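You operate a simulated robot arm through the tools that you are given. There is no shell and no other tool. Be economical: measure what you need, move in short steps, check, and stop when the job is done.

Carry out the task below with a simulated robot arm. There is one attempt and no reset: what you move stays moved.

TASK
Put things in order on the dining table top. At the end: the white napkin stands where the clear herb shaker (marked "HERB MIX") stood; the clear herb shaker stands where the yellow lemon box (marked "LEMON TEA") stood; the yellow lemon box stands on top of the yellow wax tin (marked "TABLE WAX"); the blue napkin is on the purple plate; whatever was shut is shut again. Leave all else as you found it, and nothing knocked over.

It is judged by the outcome, as a careful person would: the job done as asked, and still so three seconds after it is handed in. It fails if anything else is knocked over, pushed out of place, dropped, spilled or broken.

THE ROBOT
A 7-joint arm with a two-finger parallel gripper, fixed in place. Base frame: the origin is at the foot of the arm, x ahead of it, y to its left, z up; the work surface is at about z = 0. Lengths are in m, angles in degrees, forces in N, time in s.
With the tool pointing down near the work surface it reaches from about 0.22 to 0.58 m from the base axis. Its first joint turns from -66.0 to 66.0 degrees. Payload 2.5 kg.
Tool frame: the origin (TCP) lies between the finger pads and is the grasp point; the fingertips stand 0.023 m ahead of it; z points along the fingers, y is the line along which they close. The gripper opens to 0.094 m. The fingers are 0.038 m wide and 0.01 m thick; the gripper's body (0.054 by 0.096 m) begins 0.039 m behind the TCP.
Orientation is that of the tool frame in the base frame, as a unit quaternion [x, y, z, w]. With the fingers straight down and closing along the base's y, the tool's x points along the base's -x, its y along +y and its z along -z.

THE INTERFACE
- The arm moves only by the tool drive_tool. Its argument "commands" is a list of rows, each a list of 3 entries, a list of its own where there are three numbers: the turn, a rotation vector about the base's x, y, z in units of 8 degrees (1.0 is 8 degrees), then the shift along the base's x, y, z in units of 20 mm (1.0 is 20 mm), then the closure, from 0 (fully open) to 1 (shut). In form: [[[ax, ay, az], [dx, dy, dz], gripper], ...]. A call has 1 to 8 rows; each row shifts and turns the commanded pose from where the row before left it. A call with a number of a shift or a turn outside -1 to 1 is refused whole. A row lasts 0.2 s, in which the tool goes at most 0.05 m and 8.6 degrees; a call with a longer step from one row to the next is refused whole, and so is a gripper value outside its range. A pose out of reach is approached as far as the arm can. The call stops where the force on the tool passes 40 N (or 10 N more than at its start, if that is more) or the arm is blocked; 0.2 s more then pass. The fingers move at their own pace (about 0.108 m/s each) and stop on an object; they squeeze with about 28 N. The grip force told is the motor's: it shows also when the fingers shut on nothing. Time passes only in rows, and 0.2 s behind the last, so rows that do not move let the fingers close. It gives the time, the measured TCP pose, the force on the tool (base axes), the opening and the grip force at its end, in the units of the frame above (readings bear some noise), and new pictures: "views" is both (left out), scene, wrist or none.
- Cameras (640 x 400 px; columns grow to the right, rows downward): "scene" is fixed at [0.1203, -0.4159, 0.5274]; the picture's right is [0.79, -0.61, 0.00], its down [-0.43, -0.56, -0.71] and it looks along [0.44, 0.56, -0.70] (base axes); focal length 214 px, centre (320, 200). "wrist" rides on the gripper at [-0.039, 0, -0.044] in the tool frame; the picture's right is [0.00, -1.00, 0.00], its down [0.97, 0.00, -0.24] and it looks along [0.24, 0.00, 0.97] (tool axes); focal length 218 px, centre (320, 200).
- probe_pixels(camera, pixels): for up to 12 pixels [column, row] of the newest picture of that camera ("zoom" is the newest enlarged one), the place [x, y, z] in the base frame of the surface seen there, good to about 0.002 m. No time passes.
- inspect(camera, box): a new picture of the part [left, top, right, bottom] of that camera's present view, enlarged. No time passes.
- sign_off(): hands the job in; it is judged then, once.

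Work in short steps. Measure before you move; look again where a grasp or a placing could have gone wrong, and mend it. You have 80 turns and 120 pictures in all, those below and enlarged ones among them. Open the gripper and draw the arm clear of the work before you hand the job in, unless the task says otherwise; then end with one line.

The tools are called after ">>>" by a JSON object that holds its "op" and its "data". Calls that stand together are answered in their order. drive_tool: Moves the arm, as the interface text tells. Its arguments: {"type":"object","properties":{"commands":{"type":"array","items":{"type":"array"}},"views":{"type":"string","enum":["both","scene","wrist","none"]}},"required":["commands"]} The other tools are called the same way: probe_pixels (camera, pixels) gives the place of the surface under pixels of a picture; inspect (camera, box) takes an enlarged picture of a part of a camera's view; sign_off () hands the job in.

At the start:

```text
clock: 0.0
ee_pos: [0.3827, -0.0631, 0.3226]
tool_rot: [0.001, 1.0, -0.001, 0.001]
wrist_force: [-0.1, -0.8, 0.3]
finger_gap: 0.0938
finger_force: 0.1
```

scene: 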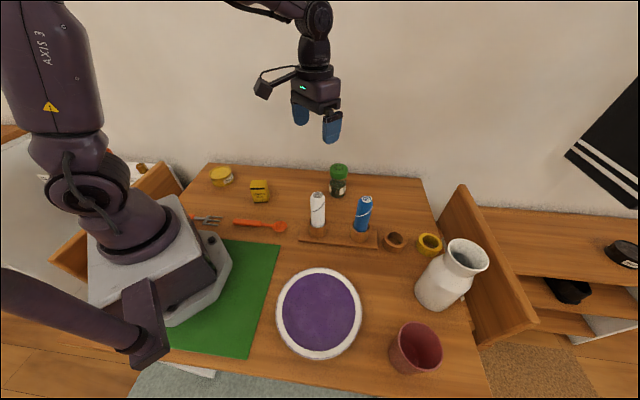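
wrist: 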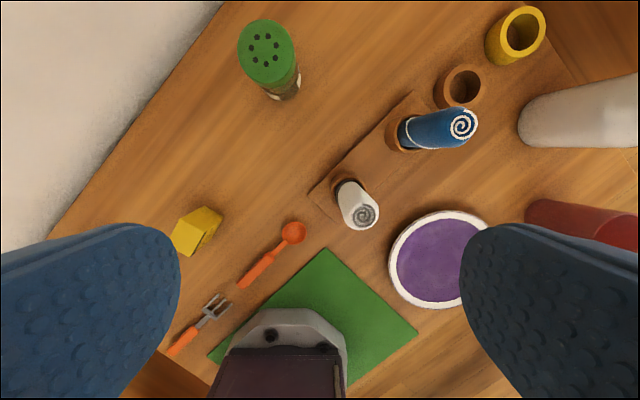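

The scene shows two rolled napkins in a rack (white about 317,210; blue 362,215), the shaker (338,180), lemon box (260,190) and tin (221,176). I'll enlarge these regions first.

>>> {"op": "inspect", "data": {"camera": "scene", "box": [190, 150, 350, 250]}}

>>> {"op": "inspect", "data": {"camera": "scene", "box": [280, 150, 460, 262]}}

>>> {"op": "probe_pixels", "data": {"camera": "scene", "pixels": [[221, 171], [222, 183], [259, 184], [260, 196], [338, 168], [339, 190], [318, 195], [317, 220], [365, 199], [360, 228], [320, 310], [320, 272]]}}

>>> {"op": "probe_pixels", "data": {"camera": "wrist", "pixels": [[266, 50], [196, 238], [207, 217], [360, 215], [463, 125], [440, 260], [323, 187], [413, 97], [390, 260], [492, 220], [440, 304], [425, 130]]}}

```text
4.00 times, centred on (270, 200) of scene
```

zoom: 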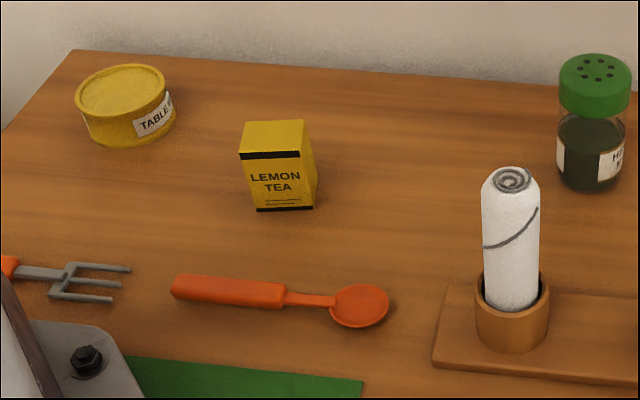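

```text
3.56 times, centred on (370, 206) of scene
```

zoom: 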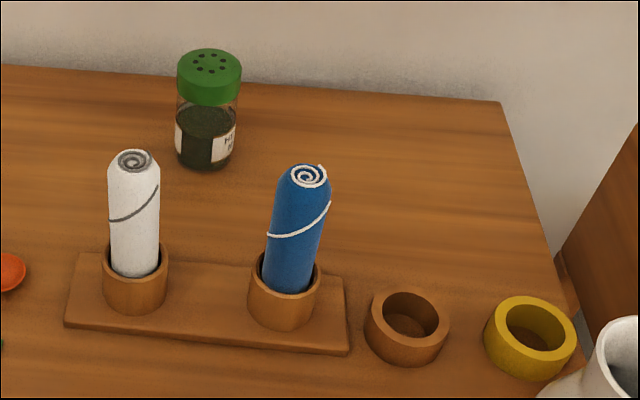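

```text
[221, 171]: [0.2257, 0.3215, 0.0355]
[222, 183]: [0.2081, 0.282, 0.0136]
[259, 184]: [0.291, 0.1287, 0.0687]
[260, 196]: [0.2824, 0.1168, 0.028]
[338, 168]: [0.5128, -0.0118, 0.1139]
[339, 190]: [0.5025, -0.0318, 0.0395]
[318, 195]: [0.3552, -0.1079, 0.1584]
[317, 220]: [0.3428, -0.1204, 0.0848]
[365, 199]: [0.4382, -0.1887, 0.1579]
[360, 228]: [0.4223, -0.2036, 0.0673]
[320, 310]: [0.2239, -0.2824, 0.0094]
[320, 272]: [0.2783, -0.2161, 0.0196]
```

```text
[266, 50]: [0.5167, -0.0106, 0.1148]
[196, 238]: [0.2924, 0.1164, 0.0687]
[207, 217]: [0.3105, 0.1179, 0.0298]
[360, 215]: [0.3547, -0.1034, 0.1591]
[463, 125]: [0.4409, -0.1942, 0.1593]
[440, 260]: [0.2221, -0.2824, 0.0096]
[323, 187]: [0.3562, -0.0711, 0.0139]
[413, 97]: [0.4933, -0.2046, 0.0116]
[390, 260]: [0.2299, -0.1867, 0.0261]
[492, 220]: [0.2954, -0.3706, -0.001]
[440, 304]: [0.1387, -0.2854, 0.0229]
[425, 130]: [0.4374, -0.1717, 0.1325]
```

>>> {"op": "inspect", "data": {"camera": "wrist", "box": [150, 190, 246, 250]}}

```text
6.67 times, centred on (198, 220) of wrist
```

zoom: 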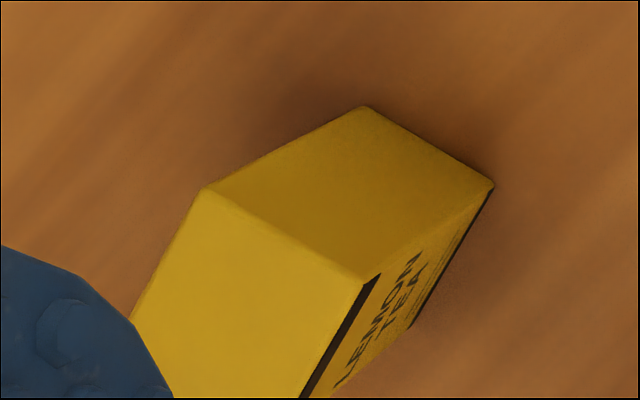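

The box is turned about 30° in this view; I probe its visible corners.

>>> {"op": "probe_pixels", "data": {"camera": "zoom", "pixels": [[210, 196], [355, 275], [366, 112], [487, 186], [180, 350], [300, 380]]}}

>>> {"op": "inspect", "data": {"camera": "scene", "box": [200, 155, 280, 205]}}

```text
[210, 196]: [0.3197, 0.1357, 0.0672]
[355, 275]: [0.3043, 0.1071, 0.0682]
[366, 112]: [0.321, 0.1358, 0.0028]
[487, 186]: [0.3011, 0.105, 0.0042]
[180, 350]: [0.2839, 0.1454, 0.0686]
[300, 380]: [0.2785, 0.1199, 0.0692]
```

```text
8.00 times, centred on (240, 180) of scene
```

zoom: 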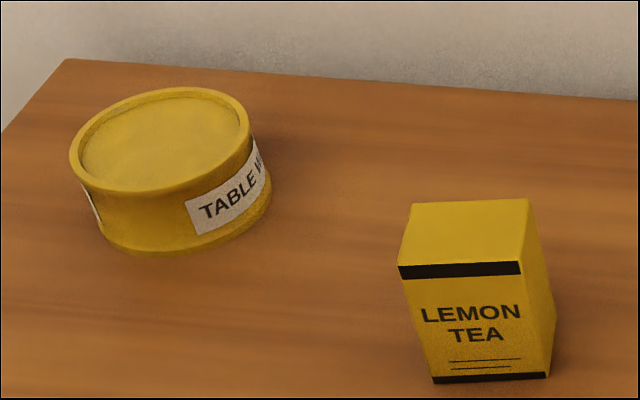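

>>> {"op": "probe_pixels", "data": {"camera": "zoom", "pixels": [[402, 263], [518, 258], [526, 203], [414, 207], [77, 150], [245, 125], [155, 91], [165, 190], [160, 140], [240, 170], [110, 190], [195, 97]]}}

```text
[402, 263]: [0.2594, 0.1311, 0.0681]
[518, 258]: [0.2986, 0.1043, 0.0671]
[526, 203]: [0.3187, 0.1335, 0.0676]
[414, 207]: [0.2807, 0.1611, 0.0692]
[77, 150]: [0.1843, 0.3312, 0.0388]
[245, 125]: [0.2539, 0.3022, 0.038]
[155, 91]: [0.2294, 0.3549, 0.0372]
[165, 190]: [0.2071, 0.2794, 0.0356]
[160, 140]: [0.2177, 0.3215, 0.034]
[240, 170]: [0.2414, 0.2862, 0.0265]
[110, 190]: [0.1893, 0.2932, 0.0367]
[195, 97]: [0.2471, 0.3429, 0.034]
```

Box top: centre (0.2905, 0.1335), z 0.068, 48 × 36 mm, narrow direction at 55° azimuth. Tin: centre ≈ (0.2187, 0.317), rim z 0.038, recess 0.034. I move over the box, turning −35°.

>>> {"op": "drive_tool", "data": {"commands": [[[0, 0, -0.75], [-0.5, 1, -0.5], 0], [[0, 0, -0.75], [-0.5, 1, -0.5], 0], [[0, 0, -0.75], [-0.5, 1, -0.5], 0], [[0, 0, -0.75], [-0.5, 1, -0.5], 0], [[0, 0, -0.75], [-0.5, 1, -0.5], 0], [[0, 0, -0.625], [-0.5, 1, -0.5], 0], [[0, 0, 0], [-0.5, 1, -0.5], 0], [[0, 0, 0], [-0.5, 1, -0.5], 0]], "views": "none"}}

>>> {"op": "drive_tool", "data": {"commands": [[[0, 0, 0], [-0.3, 0.9, -1], 0], [[0, 0, 0], [-0.3, 0.93, -1], 0], [[0, 0, 0], [0, 0, -1], 0], [[0, 0, 0], [0, 0, -0.6], 0]]}}

```text
clock: 1.8
ee_pos: [0.3009, 0.0976, 0.245]
tool_rot: [0.302, 0.953, -0.002, 0.0]
wrist_force: [-0.1, -0.9, -0.2]
finger_gap: 0.094
finger_force: 0.1
```

```text
clock: 2.8
ee_pos: [0.2904, 0.1327, 0.1712]
tool_rot: [0.301, 0.954, -0.001, 0.0]
wrist_force: [-0.8, 0.6, 0.4]
finger_gap: 0.094
finger_force: 0.1
```

scene: 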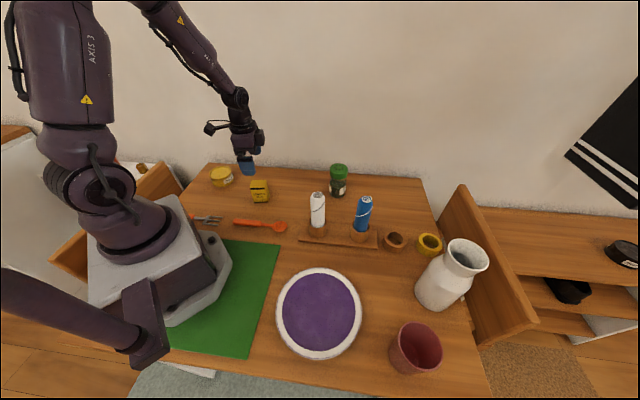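
wrist: 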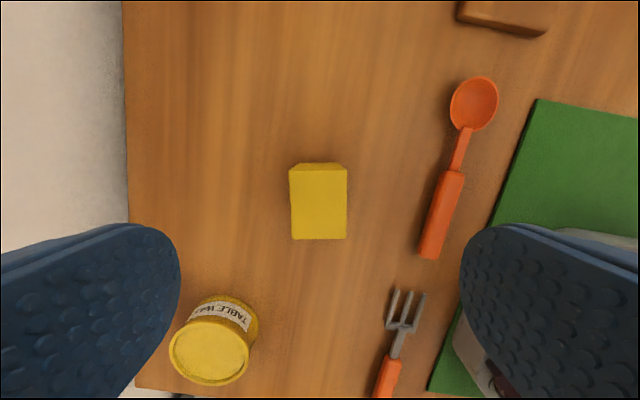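

The box is square to the fingers and centred. I'll narrow the gap a bit, descend to z≈0.045 and close.

>>> {"op": "drive_tool", "data": {"commands": [[[0, 0, 0], [0, 0, -0.9], 0.3], [[0, 0, 0], [0, 0, -0.9], 0.3], [[0, 0, 0], [0, 0, -0.9], 0.3], [[0, 0, 0], [0, 0, -0.9], 0.3], [[0, 0, 0], [0, 0, -0.9], 0.3], [[0, 0, 0], [0, 0, -0.9], 0.3], [[0, 0, 0], [0, 0, -0.9], 0.3], [[0, 0, 0], [0, 0, 0], 0.3]]}}

>>> {"op": "drive_tool", "data": {"commands": [[[0, 0, 0], [0, 0, 0], 0.8], [[0, 0, 0], [0, 0, 0], 1], [[0, 0, 0], [0, 0, 0], 1]], "views": "none"}}

```text
clock: 4.6
ee_pos: [0.2915, 0.1327, 0.0443]
tool_rot: [0.3, 0.954, -0.001, 0.0]
wrist_force: [-0.7, -0.1, -0.4]
finger_gap: 0.0662
finger_force: 0.1
```

scene: 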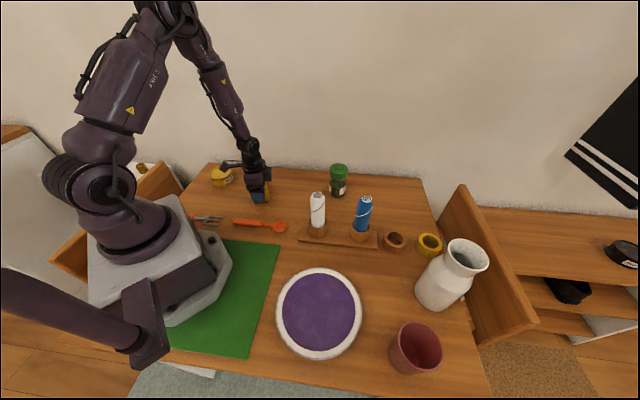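
wrist: 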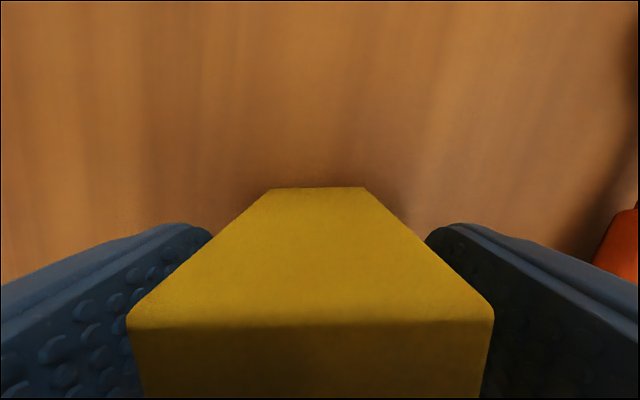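

```text
clock: 5.4
ee_pos: [0.2915, 0.1322, 0.0435]
tool_rot: [0.3, 0.954, -0.001, 0.0]
wrist_force: [0.3, 0.2, 0.3]
finger_gap: 0.0395
finger_force: 27.9
```

Gripped (gap 39.5 mm). Lift straight, then carry over to the tin centre.

>>> {"op": "drive_tool", "data": {"commands": [[[0, 0, 0], [0, 0, 1], 1], [[0, 0, 0], [0, 0, 1], 1], [[0, 0, 0], [0, 0, 1], 1], [[0, 0, 0], [0, 0, 1], 1], [[0, 0, 0], [0, 0, 0.5], 1], [[0, 0, 0], [-0.4, 1, 0], 1], [[0, 0, 0], [-0.4, 1, 0], 1], [[0, 0, 0], [-0.4, 1, 0], 1]], "views": "wrist"}}

```text
clock: 7.2
ee_pos: [0.2654, 0.1929, 0.1353]
tool_rot: [0.302, 0.953, -0.001, 0.0]
wrist_force: [0.2, 0.4, -0.6]
finger_gap: 0.0392
finger_force: 28.1
```

wrist: 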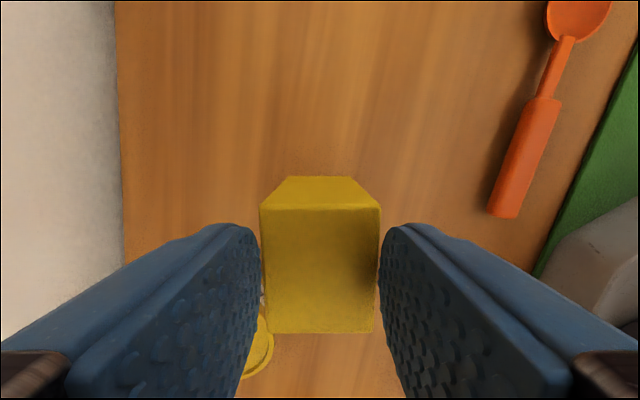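

>>> {"op": "probe_pixels", "data": {"camera": "wrist", "pixels": [[265, 212], [376, 212], [370, 328], [275, 328], [320, 180]]}}

>>> {"op": "drive_tool", "data": {"commands": [[[0, 0, 0], [-0.324, 0.879, 0], 1], [[0, 0, 0], [-0.324, 0.879, 0], 1], [[0, 0, 0], [-0.324, 0.879, 0], 1], [[0, 0, 0], [-0.324, 0.879, 0], 1], [[0, 0, 0], [-0.324, 0.879, 0], 1], [[0, 0, 0], [-0.324, 0.879, 0], 1], [[0, 0, 0], [-0.324, 0.879, 0], 1], [[0, 0, 0], [0, 0, 0], 1]]}}

```text
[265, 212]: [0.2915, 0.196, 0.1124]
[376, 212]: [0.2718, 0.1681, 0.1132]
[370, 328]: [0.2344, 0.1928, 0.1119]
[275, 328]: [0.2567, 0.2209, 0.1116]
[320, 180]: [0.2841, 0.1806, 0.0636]
```

```text
clock: 9.0
ee_pos: [0.2219, 0.3177, 0.1361]
tool_rot: [0.301, 0.954, -0.002, 0.001]
wrist_force: [-0.1, 0.6, -1.3]
finger_gap: 0.0391
finger_force: 27.7
```

scene: 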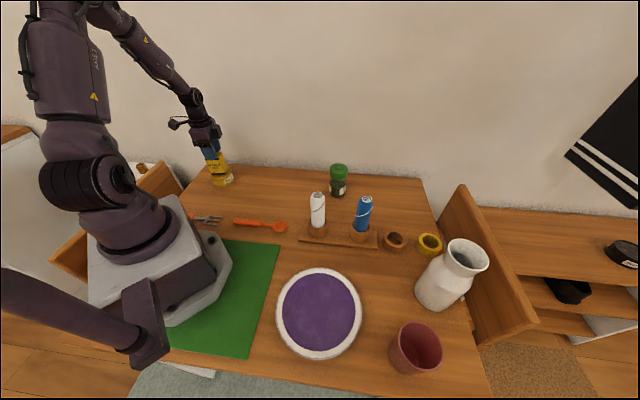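
wrist: 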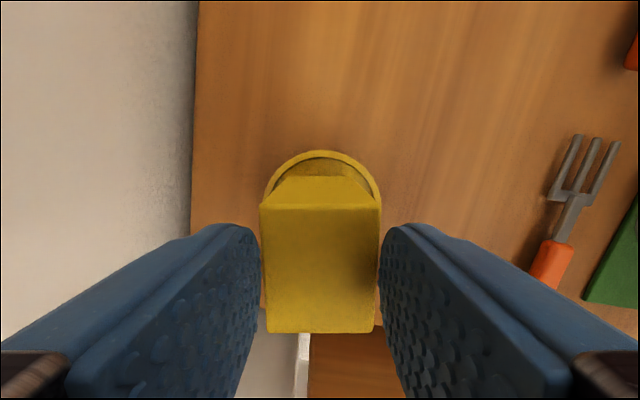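

The readings put the box top at z≈0.112, lower than expected in the grip; I look closer before lowering.

>>> {"op": "inspect", "data": {"camera": "scene", "box": [180, 115, 260, 195]}}

>>> {"op": "inspect", "data": {"camera": "wrist", "box": [220, 130, 420, 350]}}

```text
5.00 times, centred on (220, 155) of scene
```

zoom: 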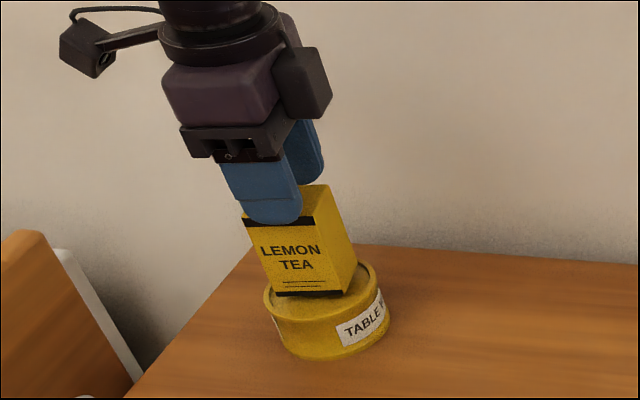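

```text
1.82 times, centred on (320, 240) of wrist
```

zoom: 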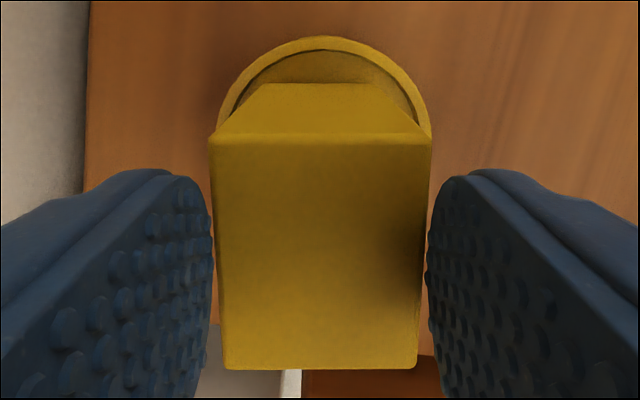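

The box slid down in the fingers and is now just above the tin. I measure it.

>>> {"op": "probe_pixels", "data": {"camera": "wrist", "pixels": [[265, 212], [376, 212], [370, 328], [275, 328], [320, 180], [320, 153], [320, 165], [268, 185], [375, 185], [300, 205], [340, 205]]}}

>>> {"op": "inspect", "data": {"camera": "scene", "box": [200, 145, 248, 193]}}

```text
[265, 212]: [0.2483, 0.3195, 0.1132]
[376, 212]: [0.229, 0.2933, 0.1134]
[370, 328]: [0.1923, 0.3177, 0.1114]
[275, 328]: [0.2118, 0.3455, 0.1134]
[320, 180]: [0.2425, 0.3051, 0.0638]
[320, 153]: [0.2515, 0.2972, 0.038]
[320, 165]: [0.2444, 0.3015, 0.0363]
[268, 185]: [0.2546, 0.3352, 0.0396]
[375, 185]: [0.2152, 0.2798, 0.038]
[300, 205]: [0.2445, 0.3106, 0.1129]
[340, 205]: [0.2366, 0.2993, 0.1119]
```

```text
8.33 times, centred on (224, 169) of scene
```

zoom: 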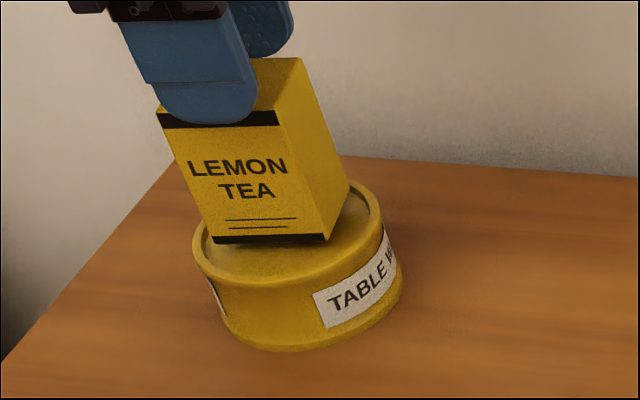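

>>> {"op": "probe_pixels", "data": {"camera": "zoom", "pixels": [[218, 238], [325, 238], [345, 185], [300, 62], [160, 112], [270, 240], [270, 252]]}}

```text
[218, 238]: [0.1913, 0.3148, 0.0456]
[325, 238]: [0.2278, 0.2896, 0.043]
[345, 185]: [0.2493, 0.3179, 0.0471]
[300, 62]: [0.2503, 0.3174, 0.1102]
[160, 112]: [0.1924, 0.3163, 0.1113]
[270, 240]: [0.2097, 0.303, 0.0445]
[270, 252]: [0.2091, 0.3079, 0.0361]
```

Bottom is at z≈0.044, the lid at ≈0.035: nudge by (−1, −1.5) mm and lower 9 mm slowly.

>>> {"op": "drive_tool", "data": {"commands": [[[0, 0, 0], [-0.05, -0.08, 0], 1], [[0, 0, 0], [0, 0, -0.15], 1], [[0, 0, 0], [0, 0, -0.15], 1], [[0, 0, 0], [0, 0, -0.15], 1], [[0, 0, 0], [0, 0, 0], 1]]}}

>>> {"op": "inspect", "data": {"camera": "scene", "box": [200, 145, 248, 193]}}

```text
clock: 10.2
ee_pos: [0.2206, 0.3143, 0.1281]
tool_rot: [0.3, 0.954, 0.001, 0.001]
wrist_force: [-0.8, -1.7, 32.6]
finger_gap: 0.0391
finger_force: 28.0
```

scene: 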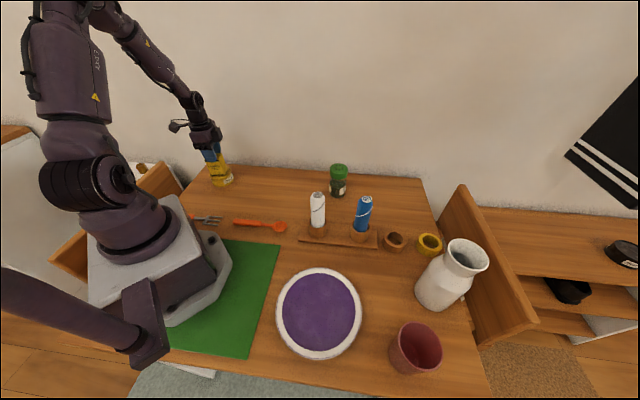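
wrist: 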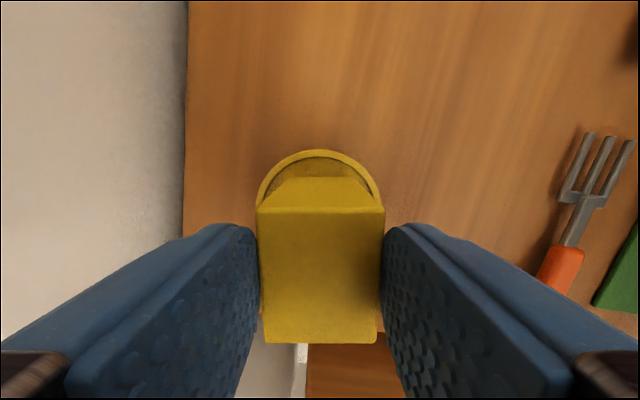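

```text
8.33 times, centred on (224, 169) of scene
```

zoom: 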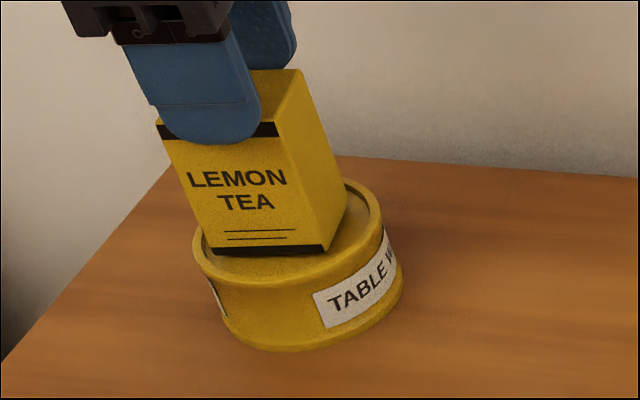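

Contact: the box is down on the tin with 32 N. I measure where it sits before easing off.

>>> {"op": "probe_pixels", "data": {"camera": "zoom", "pixels": [[216, 250], [324, 248], [342, 200], [300, 75], [165, 122], [270, 262]]}}

>>> {"op": "probe_pixels", "data": {"camera": "wrist", "pixels": [[262, 216], [380, 216], [373, 338], [270, 338], [318, 153], [262, 190], [375, 185]]}}

```text
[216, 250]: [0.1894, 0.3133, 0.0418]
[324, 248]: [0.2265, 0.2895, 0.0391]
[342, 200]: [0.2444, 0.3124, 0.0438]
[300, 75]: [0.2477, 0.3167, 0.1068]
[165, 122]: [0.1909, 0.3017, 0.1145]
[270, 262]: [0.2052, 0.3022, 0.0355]
```

```text
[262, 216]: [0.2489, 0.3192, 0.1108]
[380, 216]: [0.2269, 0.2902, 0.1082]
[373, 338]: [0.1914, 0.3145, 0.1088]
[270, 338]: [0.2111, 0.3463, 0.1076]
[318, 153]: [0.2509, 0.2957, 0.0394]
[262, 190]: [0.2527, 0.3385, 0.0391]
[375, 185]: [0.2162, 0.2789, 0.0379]
```

Box centre (0.2196, 0.3176) matches the tin centre. Ease up 1.5 mm and release gradually.

>>> {"op": "drive_tool", "data": {"commands": [[[0, 0, 0], [0, 0.02, 0.08], 1], [[0, 0, 0], [0, 0, 0], 0.5], [[0, 0, 0], [0, 0, 0], 0.3], [[0, 0, 0], [0, 0, 0], 0.3]]}}

>>> {"op": "inspect", "data": {"camera": "scene", "box": [200, 145, 248, 193]}}

```text
clock: 11.2
ee_pos: [0.22, 0.3158, 0.1276]
tool_rot: [0.3, 0.954, -0.002, 0.0]
wrist_force: [0.4, -0.3, -0.7]
finger_gap: 0.0659
finger_force: 0.0
```

scene: 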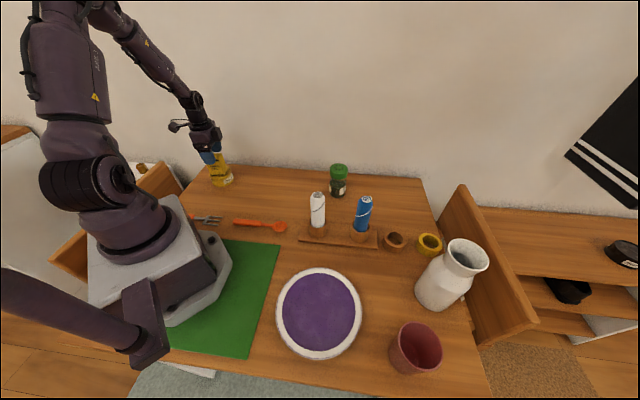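
wrist: 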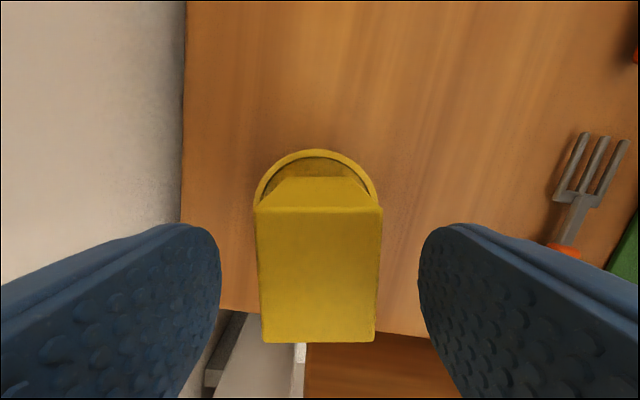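

```text
8.33 times, centred on (224, 169) of scene
```

zoom: 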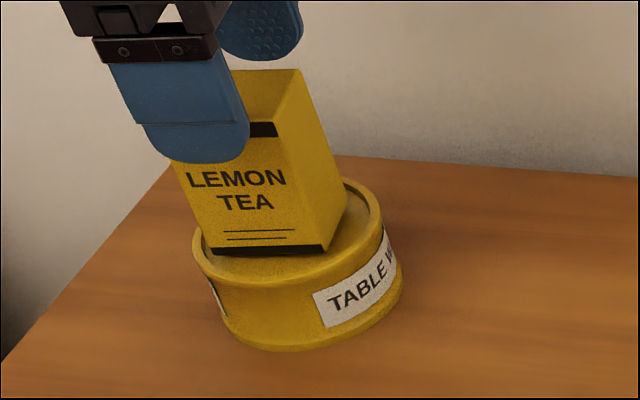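

The box stands upright on the tin. Back off upward and head to the shaker with views limited.

>>> {"op": "drive_tool", "data": {"commands": [[[0, 0, 0], [0, 0, 0.5], 0.3], [[0, 0, 0], [0, 0, 1], 0.2], [[0, 0, 0], [0, 0, 1], 0.1], [[0, 0, 0], [0, 0, 1], 0], [[0, 0, 0.6], [0.7, -1, 1], 0], [[0, 0, 0.6], [0.7, -1, 1], 0], [[0, 0, 0.6], [0.7, -1, 0.5], 0], [[0, 0, 0.6], [0.7, -1, 0], 0]], "views": "none"}}

>>> {"op": "drive_tool", "data": {"commands": [[[0, 0, 0.6], [0.8, -1, 0], 0], [[0, 0, 0.6], [0.8, -1, 0], 0], [[0, 0, 0.775], [0.8, -1, 0], 0], [[0, 0, 0], [0.8, -1, 0], 0], [[0, 0, 0], [0.8, -1, 0], 0], [[0, 0, 0], [0.8, -1, 0], 0], [[0, 0, 0], [0.8, -1, 0], 0], [[0, 0, 0], [0.8, -1, 0], 0]], "views": "none"}}

>>> {"op": "drive_tool", "data": {"commands": [[[0, 0, 0], [0.9, -1, 0], 0], [[0, 0, 0], [0.9, -1, 0], 0], [[0, 0, 0], [0.9, -1, 0], 0], [[0, 0, 0], [0.9, -1, 0], 0], [[0, 0, 0], [0, -0.3, 0], 0]]}}

>>> {"op": "inspect", "data": {"camera": "scene", "box": [200, 145, 248, 193]}}

```text
clock: 13.0
ee_pos: [0.2772, 0.2348, 0.2475]
tool_rot: [0.137, 0.991, -0.002, 0.001]
wrist_force: [-0.6, 0.5, -0.1]
finger_gap: 0.0939
finger_force: 0.0
```

```text
clock: 14.8
ee_pos: [0.4036, 0.0765, 0.249]
tool_rot: [0.0, 1.0, 0.0, 0.0]
wrist_force: [-0.1, -0.5, -0.3]
finger_gap: 0.0939
finger_force: 0.1
```

```text
clock: 16.0
ee_pos: [0.4751, -0.0074, 0.2485]
tool_rot: [-0.001, 1.0, -0.001, 0.001]
wrist_force: [0.0, -0.9, -0.3]
finger_gap: 0.0939
finger_force: 0.0
```

scene: 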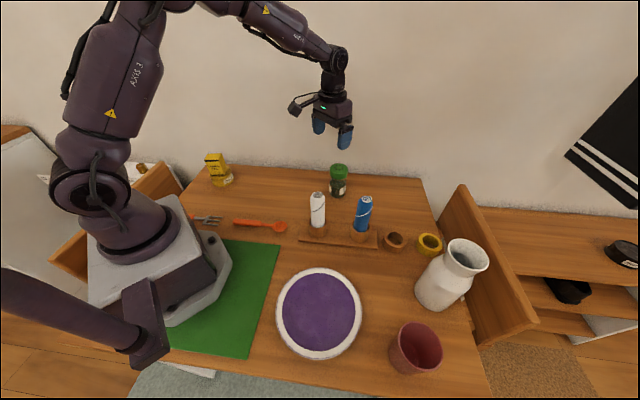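
wrist: 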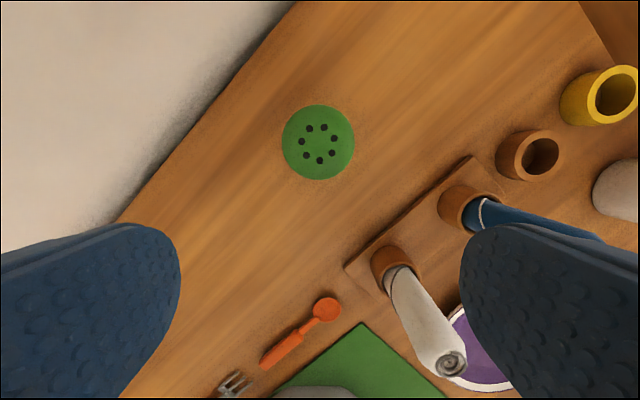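

```text
8.33 times, centred on (224, 169) of scene
```

zoom: 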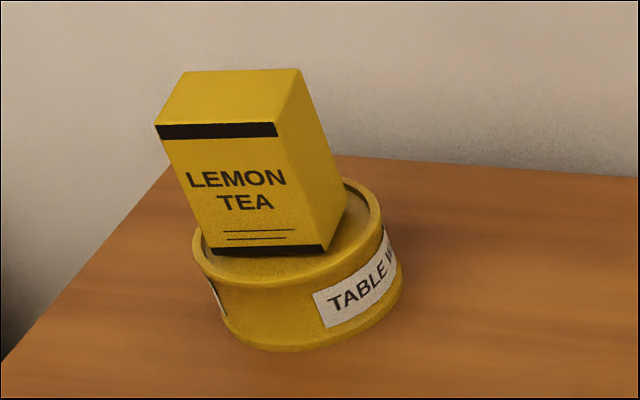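

Box placed well. Check its level, and measure the shaker lid edges and bottom.

>>> {"op": "probe_pixels", "data": {"camera": "zoom", "pixels": [[162, 120], [274, 117], [296, 74], [185, 77]]}}

>>> {"op": "probe_pixels", "data": {"camera": "wrist", "pixels": [[318, 142], [284, 142], [352, 142], [318, 107], [318, 177], [400, 265], [463, 205]]}}

>>> {"op": "inspect", "data": {"camera": "scene", "box": [310, 155, 370, 205]}}

```text
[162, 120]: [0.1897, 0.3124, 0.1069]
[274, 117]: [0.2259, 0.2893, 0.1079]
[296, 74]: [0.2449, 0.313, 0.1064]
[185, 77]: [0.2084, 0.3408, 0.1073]
```

```text
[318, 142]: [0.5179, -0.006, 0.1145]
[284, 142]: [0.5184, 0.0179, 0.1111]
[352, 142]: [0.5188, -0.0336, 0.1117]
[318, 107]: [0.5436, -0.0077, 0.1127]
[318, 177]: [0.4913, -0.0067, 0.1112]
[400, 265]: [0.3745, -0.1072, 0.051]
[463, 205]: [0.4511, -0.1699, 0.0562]
```

```text
8.00 times, centred on (340, 180) of scene
```

zoom: 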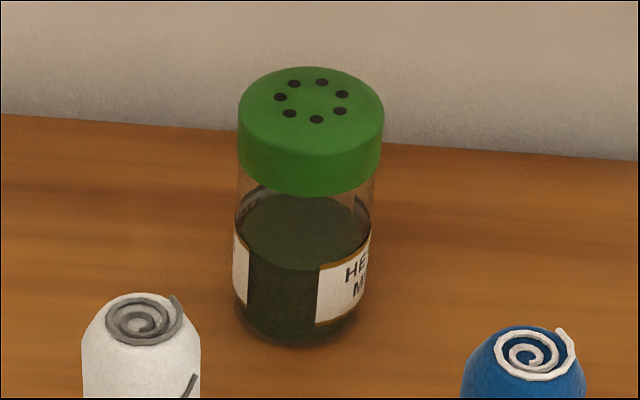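

Box is level (≈0.107 everywhere). Shaker lid: centre (0.5178, −0.0077), Ø≈0.052, top 0.114. I go over it and down to TCP z≈0.084.

>>> {"op": "drive_tool", "data": {"commands": [[[0, 0, 0], [0.7, 0, -0.8], 0], [[0, 0, 0], [0.7, 0, -0.8], 0], [[0, 0, 0], [0.73, -0.02, -0.8], 0], [[0, 0, 0], [0, 0, -0.8], 0], [[0, 0, 0], [0, 0, -0.8], 0], [[0, 0, 0], [0, 0, 0], 0]], "views": "wrist"}}

>>> {"op": "probe_pixels", "data": {"camera": "zoom", "pixels": [[310, 180], [300, 225], [305, 335], [310, 195], [345, 290]]}}

```text
clock: 17.4
ee_pos: [0.5183, -0.0105, 0.1673]
tool_rot: [0.0, 1.0, -0.001, 0.001]
wrist_force: [-1.1, 1.0, 0.8]
finger_gap: 0.0942
finger_force: 0.1
```

wrist: 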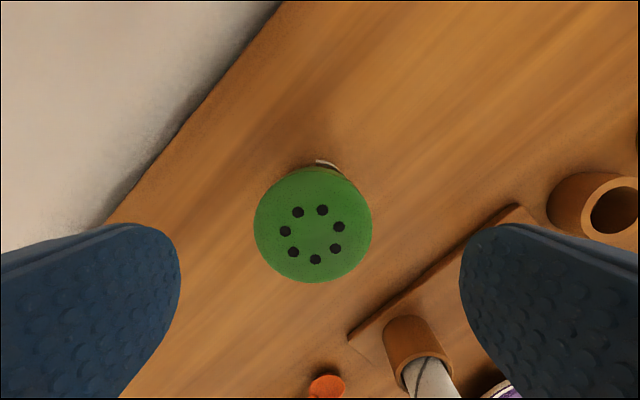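

```text
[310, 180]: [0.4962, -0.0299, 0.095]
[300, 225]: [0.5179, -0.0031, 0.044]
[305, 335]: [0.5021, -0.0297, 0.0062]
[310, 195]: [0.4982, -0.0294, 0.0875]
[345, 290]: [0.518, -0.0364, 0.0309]
```

The lid is about 2.5 mm left of centre; correct and lower to z≈0.081 (hand body at 0.120, lid 0.114).

>>> {"op": "drive_tool", "data": {"commands": [[[0, 0, 0], [0, 0.14, -0.7], 0.1], [[0, 0, 0], [0, 0, -0.7], 0.1], [[0, 0, 0], [0, 0, -0.7], 0.1], [[0, 0, 0], [0, 0, -0.7], 0.1], [[0, 0, 0], [0, 0, -0.7], 0.1], [[0, 0, 0], [0, 0, -0.7], 0.1], [[0, 0, 0], [0, 0, 0], 0.1]], "views": "wrist"}}

>>> {"op": "drive_tool", "data": {"commands": [[[0, 0, 0], [0, 0, 0], 0.5], [[0, 0, 0], [0, 0, 0], 0.8], [[0, 0, 0], [0, 0, 0], 1], [[0, 0, 0], [0, 0, 0], 1], [[0, 0, 0], [0, 0, 0.3], 1], [[0, 0, 0], [0, 0, 0.5], 1], [[0, 0, 0], [0, 0, 0.5], 1], [[0, 0, 0], [0, 0, 0], 1]]}}

>>> {"op": "inspect", "data": {"camera": "scene", "box": [310, 130, 370, 205]}}

```text
clock: 19.0
ee_pos: [0.5194, -0.0068, 0.084]
tool_rot: [0.001, 1.0, -0.001, 0.002]
wrist_force: [0.2, 0.7, 0.2]
finger_gap: 0.0847
finger_force: 0.0
```

wrist: 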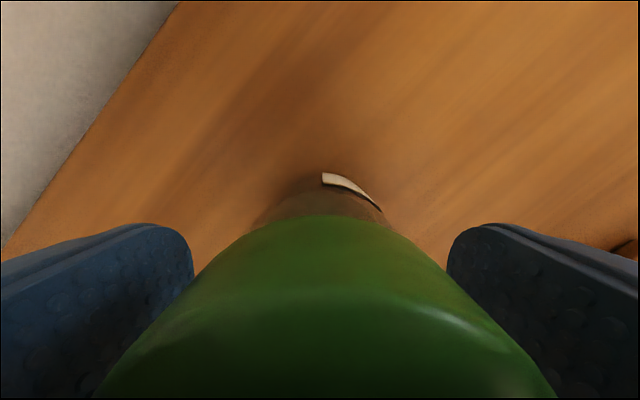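

```text
clock: 20.8
ee_pos: [0.5162, -0.0068, 0.1101]
tool_rot: [0.0, 1.0, -0.001, 0.0]
wrist_force: [0.6, 0.0, -1.4]
finger_gap: 0.059
finger_force: 27.6
```

scene: 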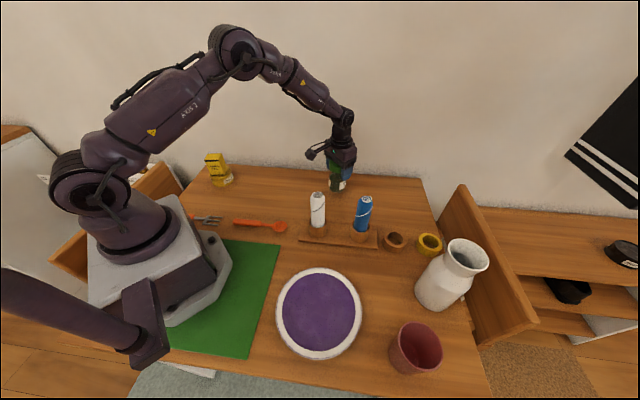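
wrist: 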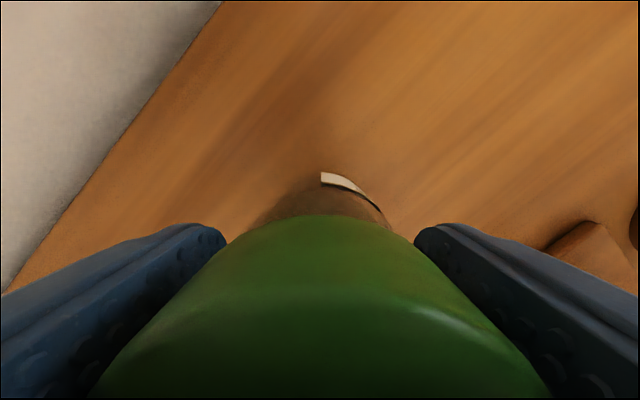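

```text
5.33 times, centred on (340, 168) of scene
```

zoom: 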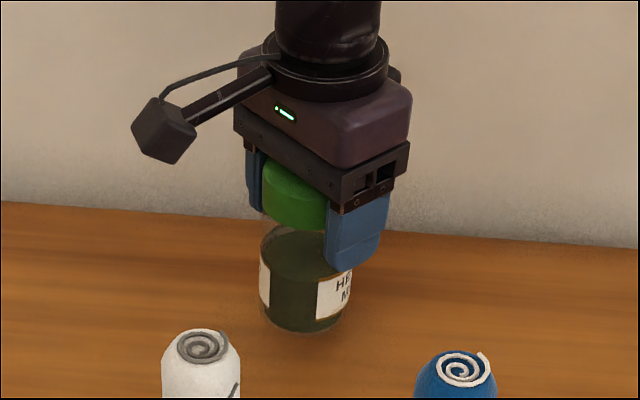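

Shaker rises with the hand, no slip. Lift a little further and carry it gently to the lemon spot.

>>> {"op": "drive_tool", "data": {"commands": [[[0, 0, 0], [0, 0, 0.5], 1], [[0, 0, 0], [0, 0, 0.5], 1], [[0, 0, 0], [-0.7, 0.44, 0.3], 1], [[0, 0, 0], [-0.7, 0.44, 0.3], 1], [[0, 0, 0], [-0.7, 0.44, 0], 1], [[0, 0, 0], [-0.7, 0.44, 0], 1], [[0, 0, 0], [-0.7, 0.44, 0], 1], [[0, 0, 0], [-0.7, 0.44, 0], 1]], "views": "scene"}}

>>> {"op": "drive_tool", "data": {"commands": [[[0, 0, 0], [-0.7, 0.44, 0], 1], [[0, 0, 0], [-0.7, 0.44, 0], 1], [[0, 0, 0], [-0.7, 0.44, 0], 1], [[0, 0, 0], [-0.7, 0.44, 0], 1], [[0, 0, 0], [-0.7, 0.44, 0], 1], [[0, 0, 0], [-0.7, 0.44, 0], 1], [[0, 0, 0], [-0.7, 0.44, 0], 1], [[0, 0, 0], [-0.7, 0.44, 0], 1]], "views": "none"}}

>>> {"op": "drive_tool", "data": {"commands": [[[0, 0, 0], [-0.7, 0.44, 0], 1], [[0, 0, 0], [-0.7, 0.44, 0], 1], [[0, 0, 0], [0, 0, 0], 1]], "views": "scene"}}

>>> {"op": "inspect", "data": {"camera": "scene", "box": [220, 120, 300, 200]}}

```text
clock: 22.6
ee_pos: [0.4322, 0.0484, 0.1391]
tool_rot: [0.001, 1.0, -0.001, 0.001]
wrist_force: [-0.6, -0.4, -1.3]
finger_gap: 0.0583
finger_force: 27.5
```

scene: 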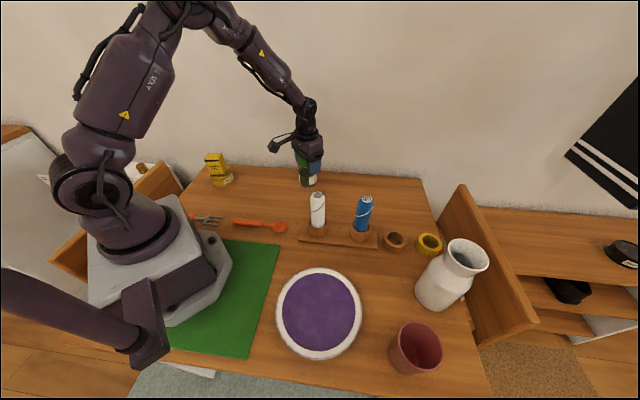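

```text
clock: 24.4
ee_pos: [0.3206, 0.1154, 0.1426]
tool_rot: [0.0, 1.0, 0.0, 0.001]
wrist_force: [1.1, 0.8, -1.2]
finger_gap: 0.0591
finger_force: 28.0
```

```text
clock: 25.2
ee_pos: [0.2937, 0.1333, 0.1411]
tool_rot: [0.0, 1.0, -0.001, 0.001]
wrist_force: [0.5, 0.1, -0.7]
finger_gap: 0.059
finger_force: 27.7
```

scene: 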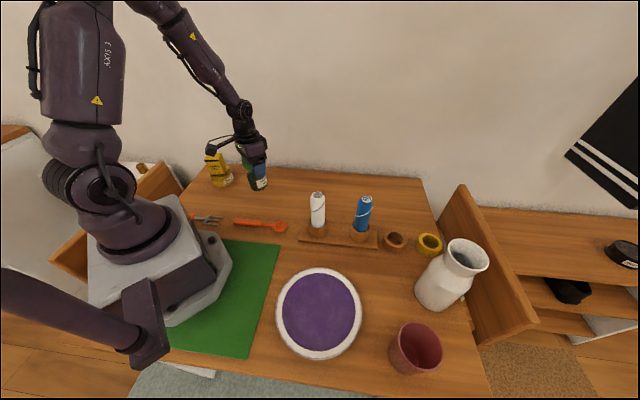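

```text
5.00 times, centred on (260, 160) of scene
```

zoom: 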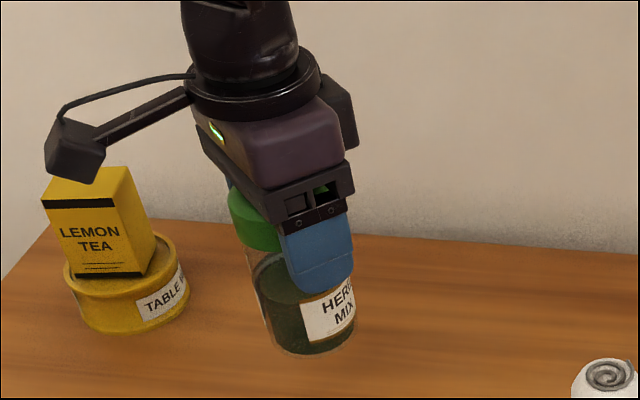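

The bracket with the small box on the hand appears near the lemon box; I probe its position and the shaker's bottom before lowering.

>>> {"op": "probe_pixels", "data": {"camera": "zoom", "pixels": [[70, 145], [90, 180], [50, 165], [290, 350], [310, 352], [120, 115], [250, 215], [250, 240], [110, 190]]}}

```text
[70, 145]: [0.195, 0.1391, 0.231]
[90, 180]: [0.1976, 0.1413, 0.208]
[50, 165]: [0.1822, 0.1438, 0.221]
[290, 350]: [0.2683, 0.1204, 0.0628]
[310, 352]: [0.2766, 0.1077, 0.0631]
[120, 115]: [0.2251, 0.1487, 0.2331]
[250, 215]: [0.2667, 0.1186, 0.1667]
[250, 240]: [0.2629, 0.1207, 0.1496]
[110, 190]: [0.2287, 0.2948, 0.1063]
```

The bracket is far from the box (y≈0.14, z>0.2). Adjust (−3, +1 mm) and lower slowly to TCP z≈0.086.

>>> {"op": "drive_tool", "data": {"commands": [[[0, 0, 0], [-0.15, 0.05, -0.5], 1], [[0, 0, 0], [0, 0, -0.5], 1], [[0, 0, 0], [0, 0, -0.5], 1], [[0, 0, 0], [0, 0, -0.5], 1], [[0, 0, 0], [0, 0, -0.4], 1], [[0, 0, 0], [0, 0, -0.25], 1], [[0, 0, 0], [0, 0, 0], 1]], "views": "none"}}

>>> {"op": "inspect", "data": {"camera": "scene", "box": [220, 140, 300, 210]}}

```text
clock: 26.8
ee_pos: [0.2888, 0.1333, 0.088]
tool_rot: [0.001, 1.0, -0.001, 0.001]
wrist_force: [-0.3, -0.7, -1.1]
finger_gap: 0.0588
finger_force: 28.0
```

```text
5.71 times, centred on (260, 175) of scene
```

zoom: 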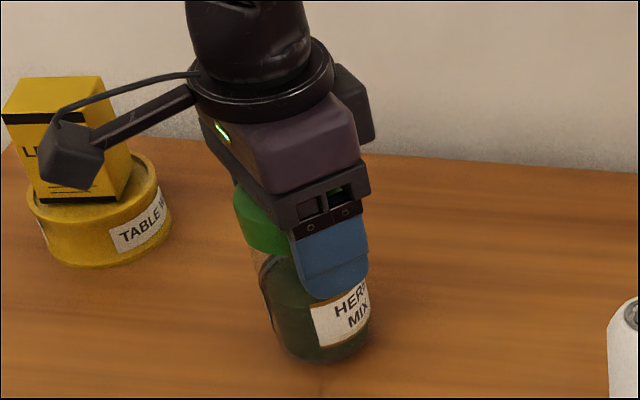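

Still free with ~3–4 mm to go by the readings; lower in small steps until contact.

>>> {"op": "drive_tool", "data": {"commands": [[[0, 0, 0], [0.04, 0, -0.1], 1], [[0, 0, 0], [0, 0, -0.08], 1], [[0, 0, 0], [0, 0, 0], 1]], "views": "none"}}

```text
clock: 27.6
ee_pos: [0.2914, 0.1333, 0.0849]
tool_rot: [0.0, 1.0, -0.001, 0.001]
wrist_force: [-0.5, -0.3, -1.4]
finger_gap: 0.059
finger_force: 28.2
```

>>> {"op": "drive_tool", "data": {"commands": [[[0, 0, 0], [0, 0, -0.06], 1], [[0, 0, 0], [0, 0, -0.06], 1], [[0, 0, 0], [0, 0, 0], 1]], "views": "none"}}

>>> {"op": "inspect", "data": {"camera": "scene", "box": [230, 150, 290, 205]}}

```text
clock: 28.4
ee_pos: [0.2911, 0.1338, 0.0824]
tool_rot: [0.0, 1.0, -0.001, 0.0]
wrist_force: [-6.3, -2.8, 20.0]
finger_gap: 0.0588
finger_force: 27.4
```

```text
7.27 times, centred on (260, 178) of scene
```

zoom: 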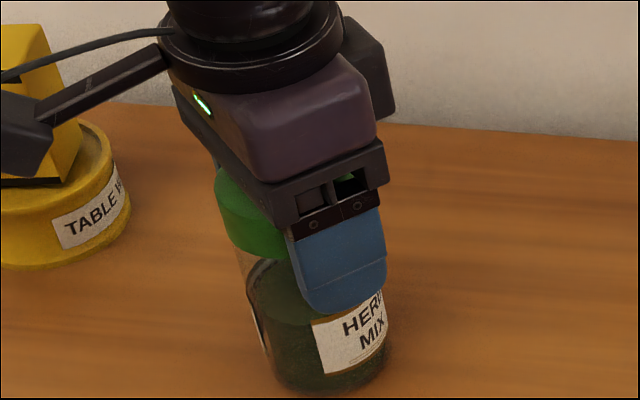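

Contact (20 N). Ease up a hair, release, and rise straight.

>>> {"op": "drive_tool", "data": {"commands": [[[0, 0, 0], [0, 0, 0.06], 1], [[0, 0, 0], [0, 0, 0], 0.5], [[0, 0, 0], [0, 0, 0], 0.2], [[0, 0, 0], [0, 0, 0], 0], [[0, 0, 0], [0, 0, 0.5], 0], [[0, 0, 0], [0, 0, 1], 0], [[0, 0, 0], [0, 0, 1], 0], [[0, 0, 0], [0, 0, 1], 0]], "views": "wrist"}}

>>> {"op": "inspect", "data": {"camera": "scene", "box": [230, 150, 290, 205]}}

```text
clock: 30.2
ee_pos: [0.2914, 0.1348, 0.1525]
tool_rot: [0.001, 1.0, 0.0, 0.001]
wrist_force: [-0.6, 0.1, -0.4]
finger_gap: 0.0939
finger_force: 0.1
```

wrist: 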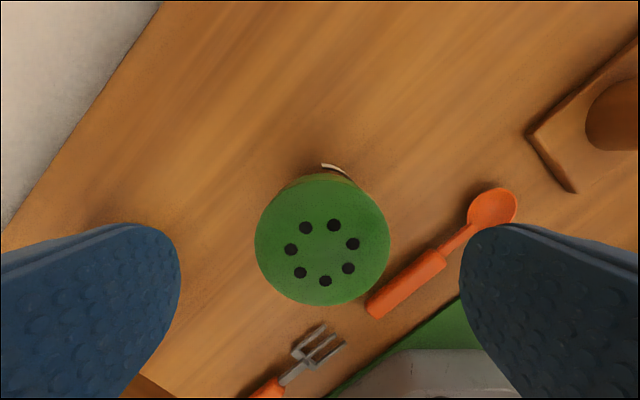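

```text
7.27 times, centred on (260, 178) of scene
```

zoom: 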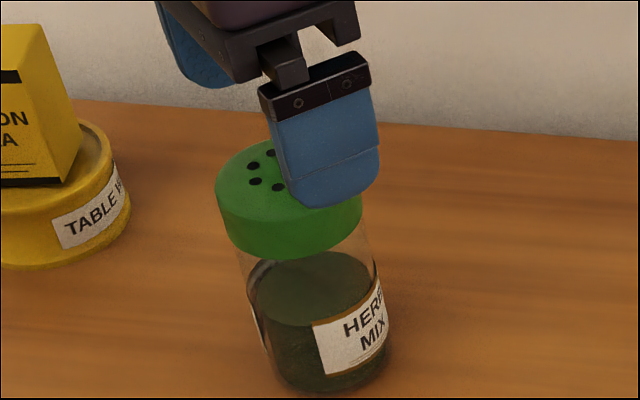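

>>> {"op": "probe_pixels", "data": {"camera": "wrist", "pixels": [[322, 240], [260, 240], [385, 240], [322, 180], [322, 300]]}}

>>> {"op": "drive_tool", "data": {"commands": [[[0, 0, 0], [0, 0, 1], 0], [[0, 0, 0], [0, 0, 1], 0], [[0, 0, 0], [0.4, -1, 1], 0], [[0, 0, 0], [0.4, -1, 1], 0], [[0, 0, 0], [0.4, -1, 0.5], 0], [[0, 0, 0], [0.4, -1, 0.5], 0], [[0, 0, 0], [0.4, -1, 0.5], 0], [[0, 0, 0], [0.2, -1, 0], 0]], "views": "none"}}

>>> {"op": "drive_tool", "data": {"commands": [[[0, 0, 0], [0.2, -1, 0], 0], [[0, 0, 0], [0.2, -1, 0], 0], [[0, 0, 0], [0.2, -1, 0], 0], [[0, 0, 0], [0.2, -1, 0], 0], [[0, 0, 0], [0.2, -0.5, 0], 0]]}}

```text
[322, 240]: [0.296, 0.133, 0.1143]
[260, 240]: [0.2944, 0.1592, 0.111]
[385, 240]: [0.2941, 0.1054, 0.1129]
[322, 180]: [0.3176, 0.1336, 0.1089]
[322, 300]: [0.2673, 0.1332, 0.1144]
```

```text
clock: 32.0
ee_pos: [0.336, 0.0124, 0.2647]
tool_rot: [-0.001, 1.0, 0.0, 0.001]
wrist_force: [0.2, 0.3, -0.3]
finger_gap: 0.094
finger_force: 0.0
```

```text
clock: 33.2
ee_pos: [0.3555, -0.0772, 0.2631]
tool_rot: [0.001, 1.0, -0.001, -0.001]
wrist_force: [-0.3, -0.3, 0.3]
finger_gap: 0.094
finger_force: 0.1
```

scene: 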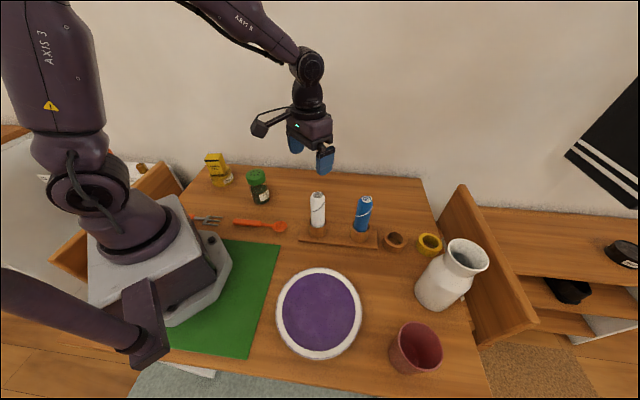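
wrist: 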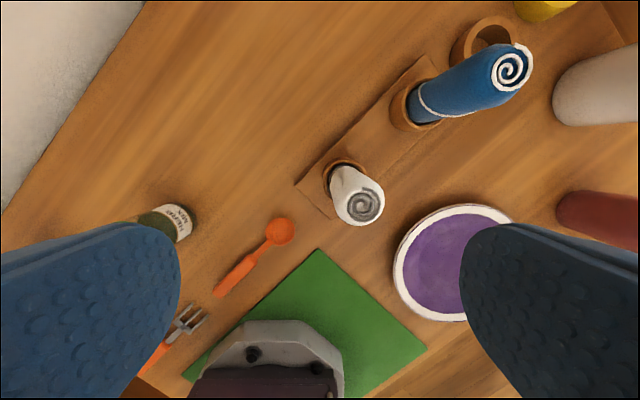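

Shaker stands at (0.2925, 0.1325). Now measure the white napkin's top and lean.

>>> {"op": "inspect", "data": {"camera": "wrist", "box": [300, 140, 420, 240]}}

>>> {"op": "probe_pixels", "data": {"camera": "wrist", "pixels": [[360, 205], [338, 205], [382, 205], [360, 222], [336, 185], [378, 185], [345, 165], [328, 180]]}}

>>> {"op": "inspect", "data": {"camera": "scene", "box": [290, 185, 390, 250]}}

```text
4.00 times, centred on (360, 190) of wrist
```

zoom: 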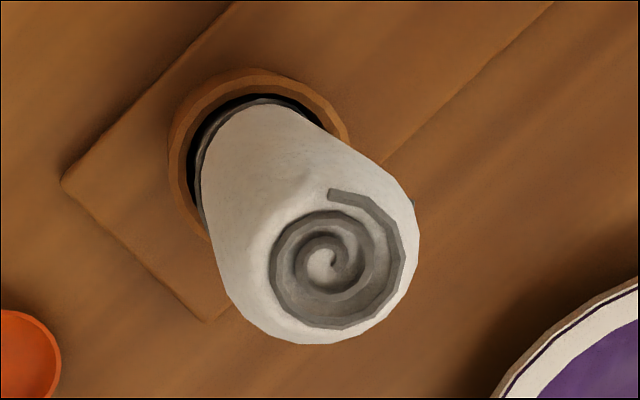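

```text
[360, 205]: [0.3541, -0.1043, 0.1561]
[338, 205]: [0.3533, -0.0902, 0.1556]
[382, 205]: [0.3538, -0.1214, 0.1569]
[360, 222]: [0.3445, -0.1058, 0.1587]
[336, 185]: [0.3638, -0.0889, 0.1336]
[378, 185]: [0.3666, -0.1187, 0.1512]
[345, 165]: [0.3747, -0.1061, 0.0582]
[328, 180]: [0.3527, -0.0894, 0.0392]
```

```text
6.15 times, centred on (340, 218) of scene
```

zoom: 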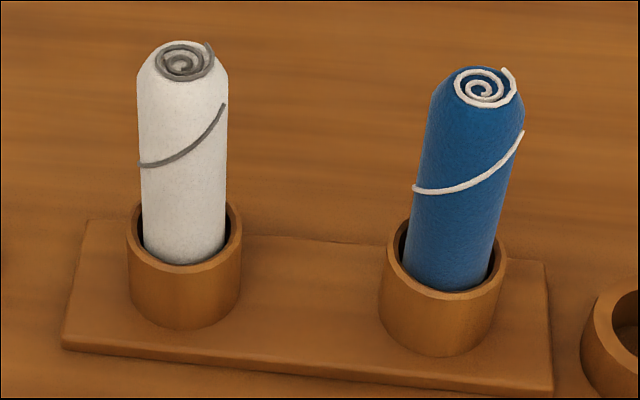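

>>> {"op": "probe_pixels", "data": {"camera": "zoom", "pixels": [[184, 110], [184, 235], [184, 62], [475, 130], [450, 270], [483, 90], [450, 290], [184, 285], [150, 200], [218, 200], [430, 200], [505, 200]]}}

```text
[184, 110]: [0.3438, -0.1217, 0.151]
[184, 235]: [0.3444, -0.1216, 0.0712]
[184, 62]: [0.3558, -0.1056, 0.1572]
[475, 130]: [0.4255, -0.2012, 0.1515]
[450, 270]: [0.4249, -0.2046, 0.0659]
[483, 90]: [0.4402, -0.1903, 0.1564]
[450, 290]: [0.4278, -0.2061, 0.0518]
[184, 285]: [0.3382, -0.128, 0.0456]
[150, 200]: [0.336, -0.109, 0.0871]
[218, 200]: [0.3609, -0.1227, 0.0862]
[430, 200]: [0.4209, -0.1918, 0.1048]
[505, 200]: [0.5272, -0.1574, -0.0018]
```

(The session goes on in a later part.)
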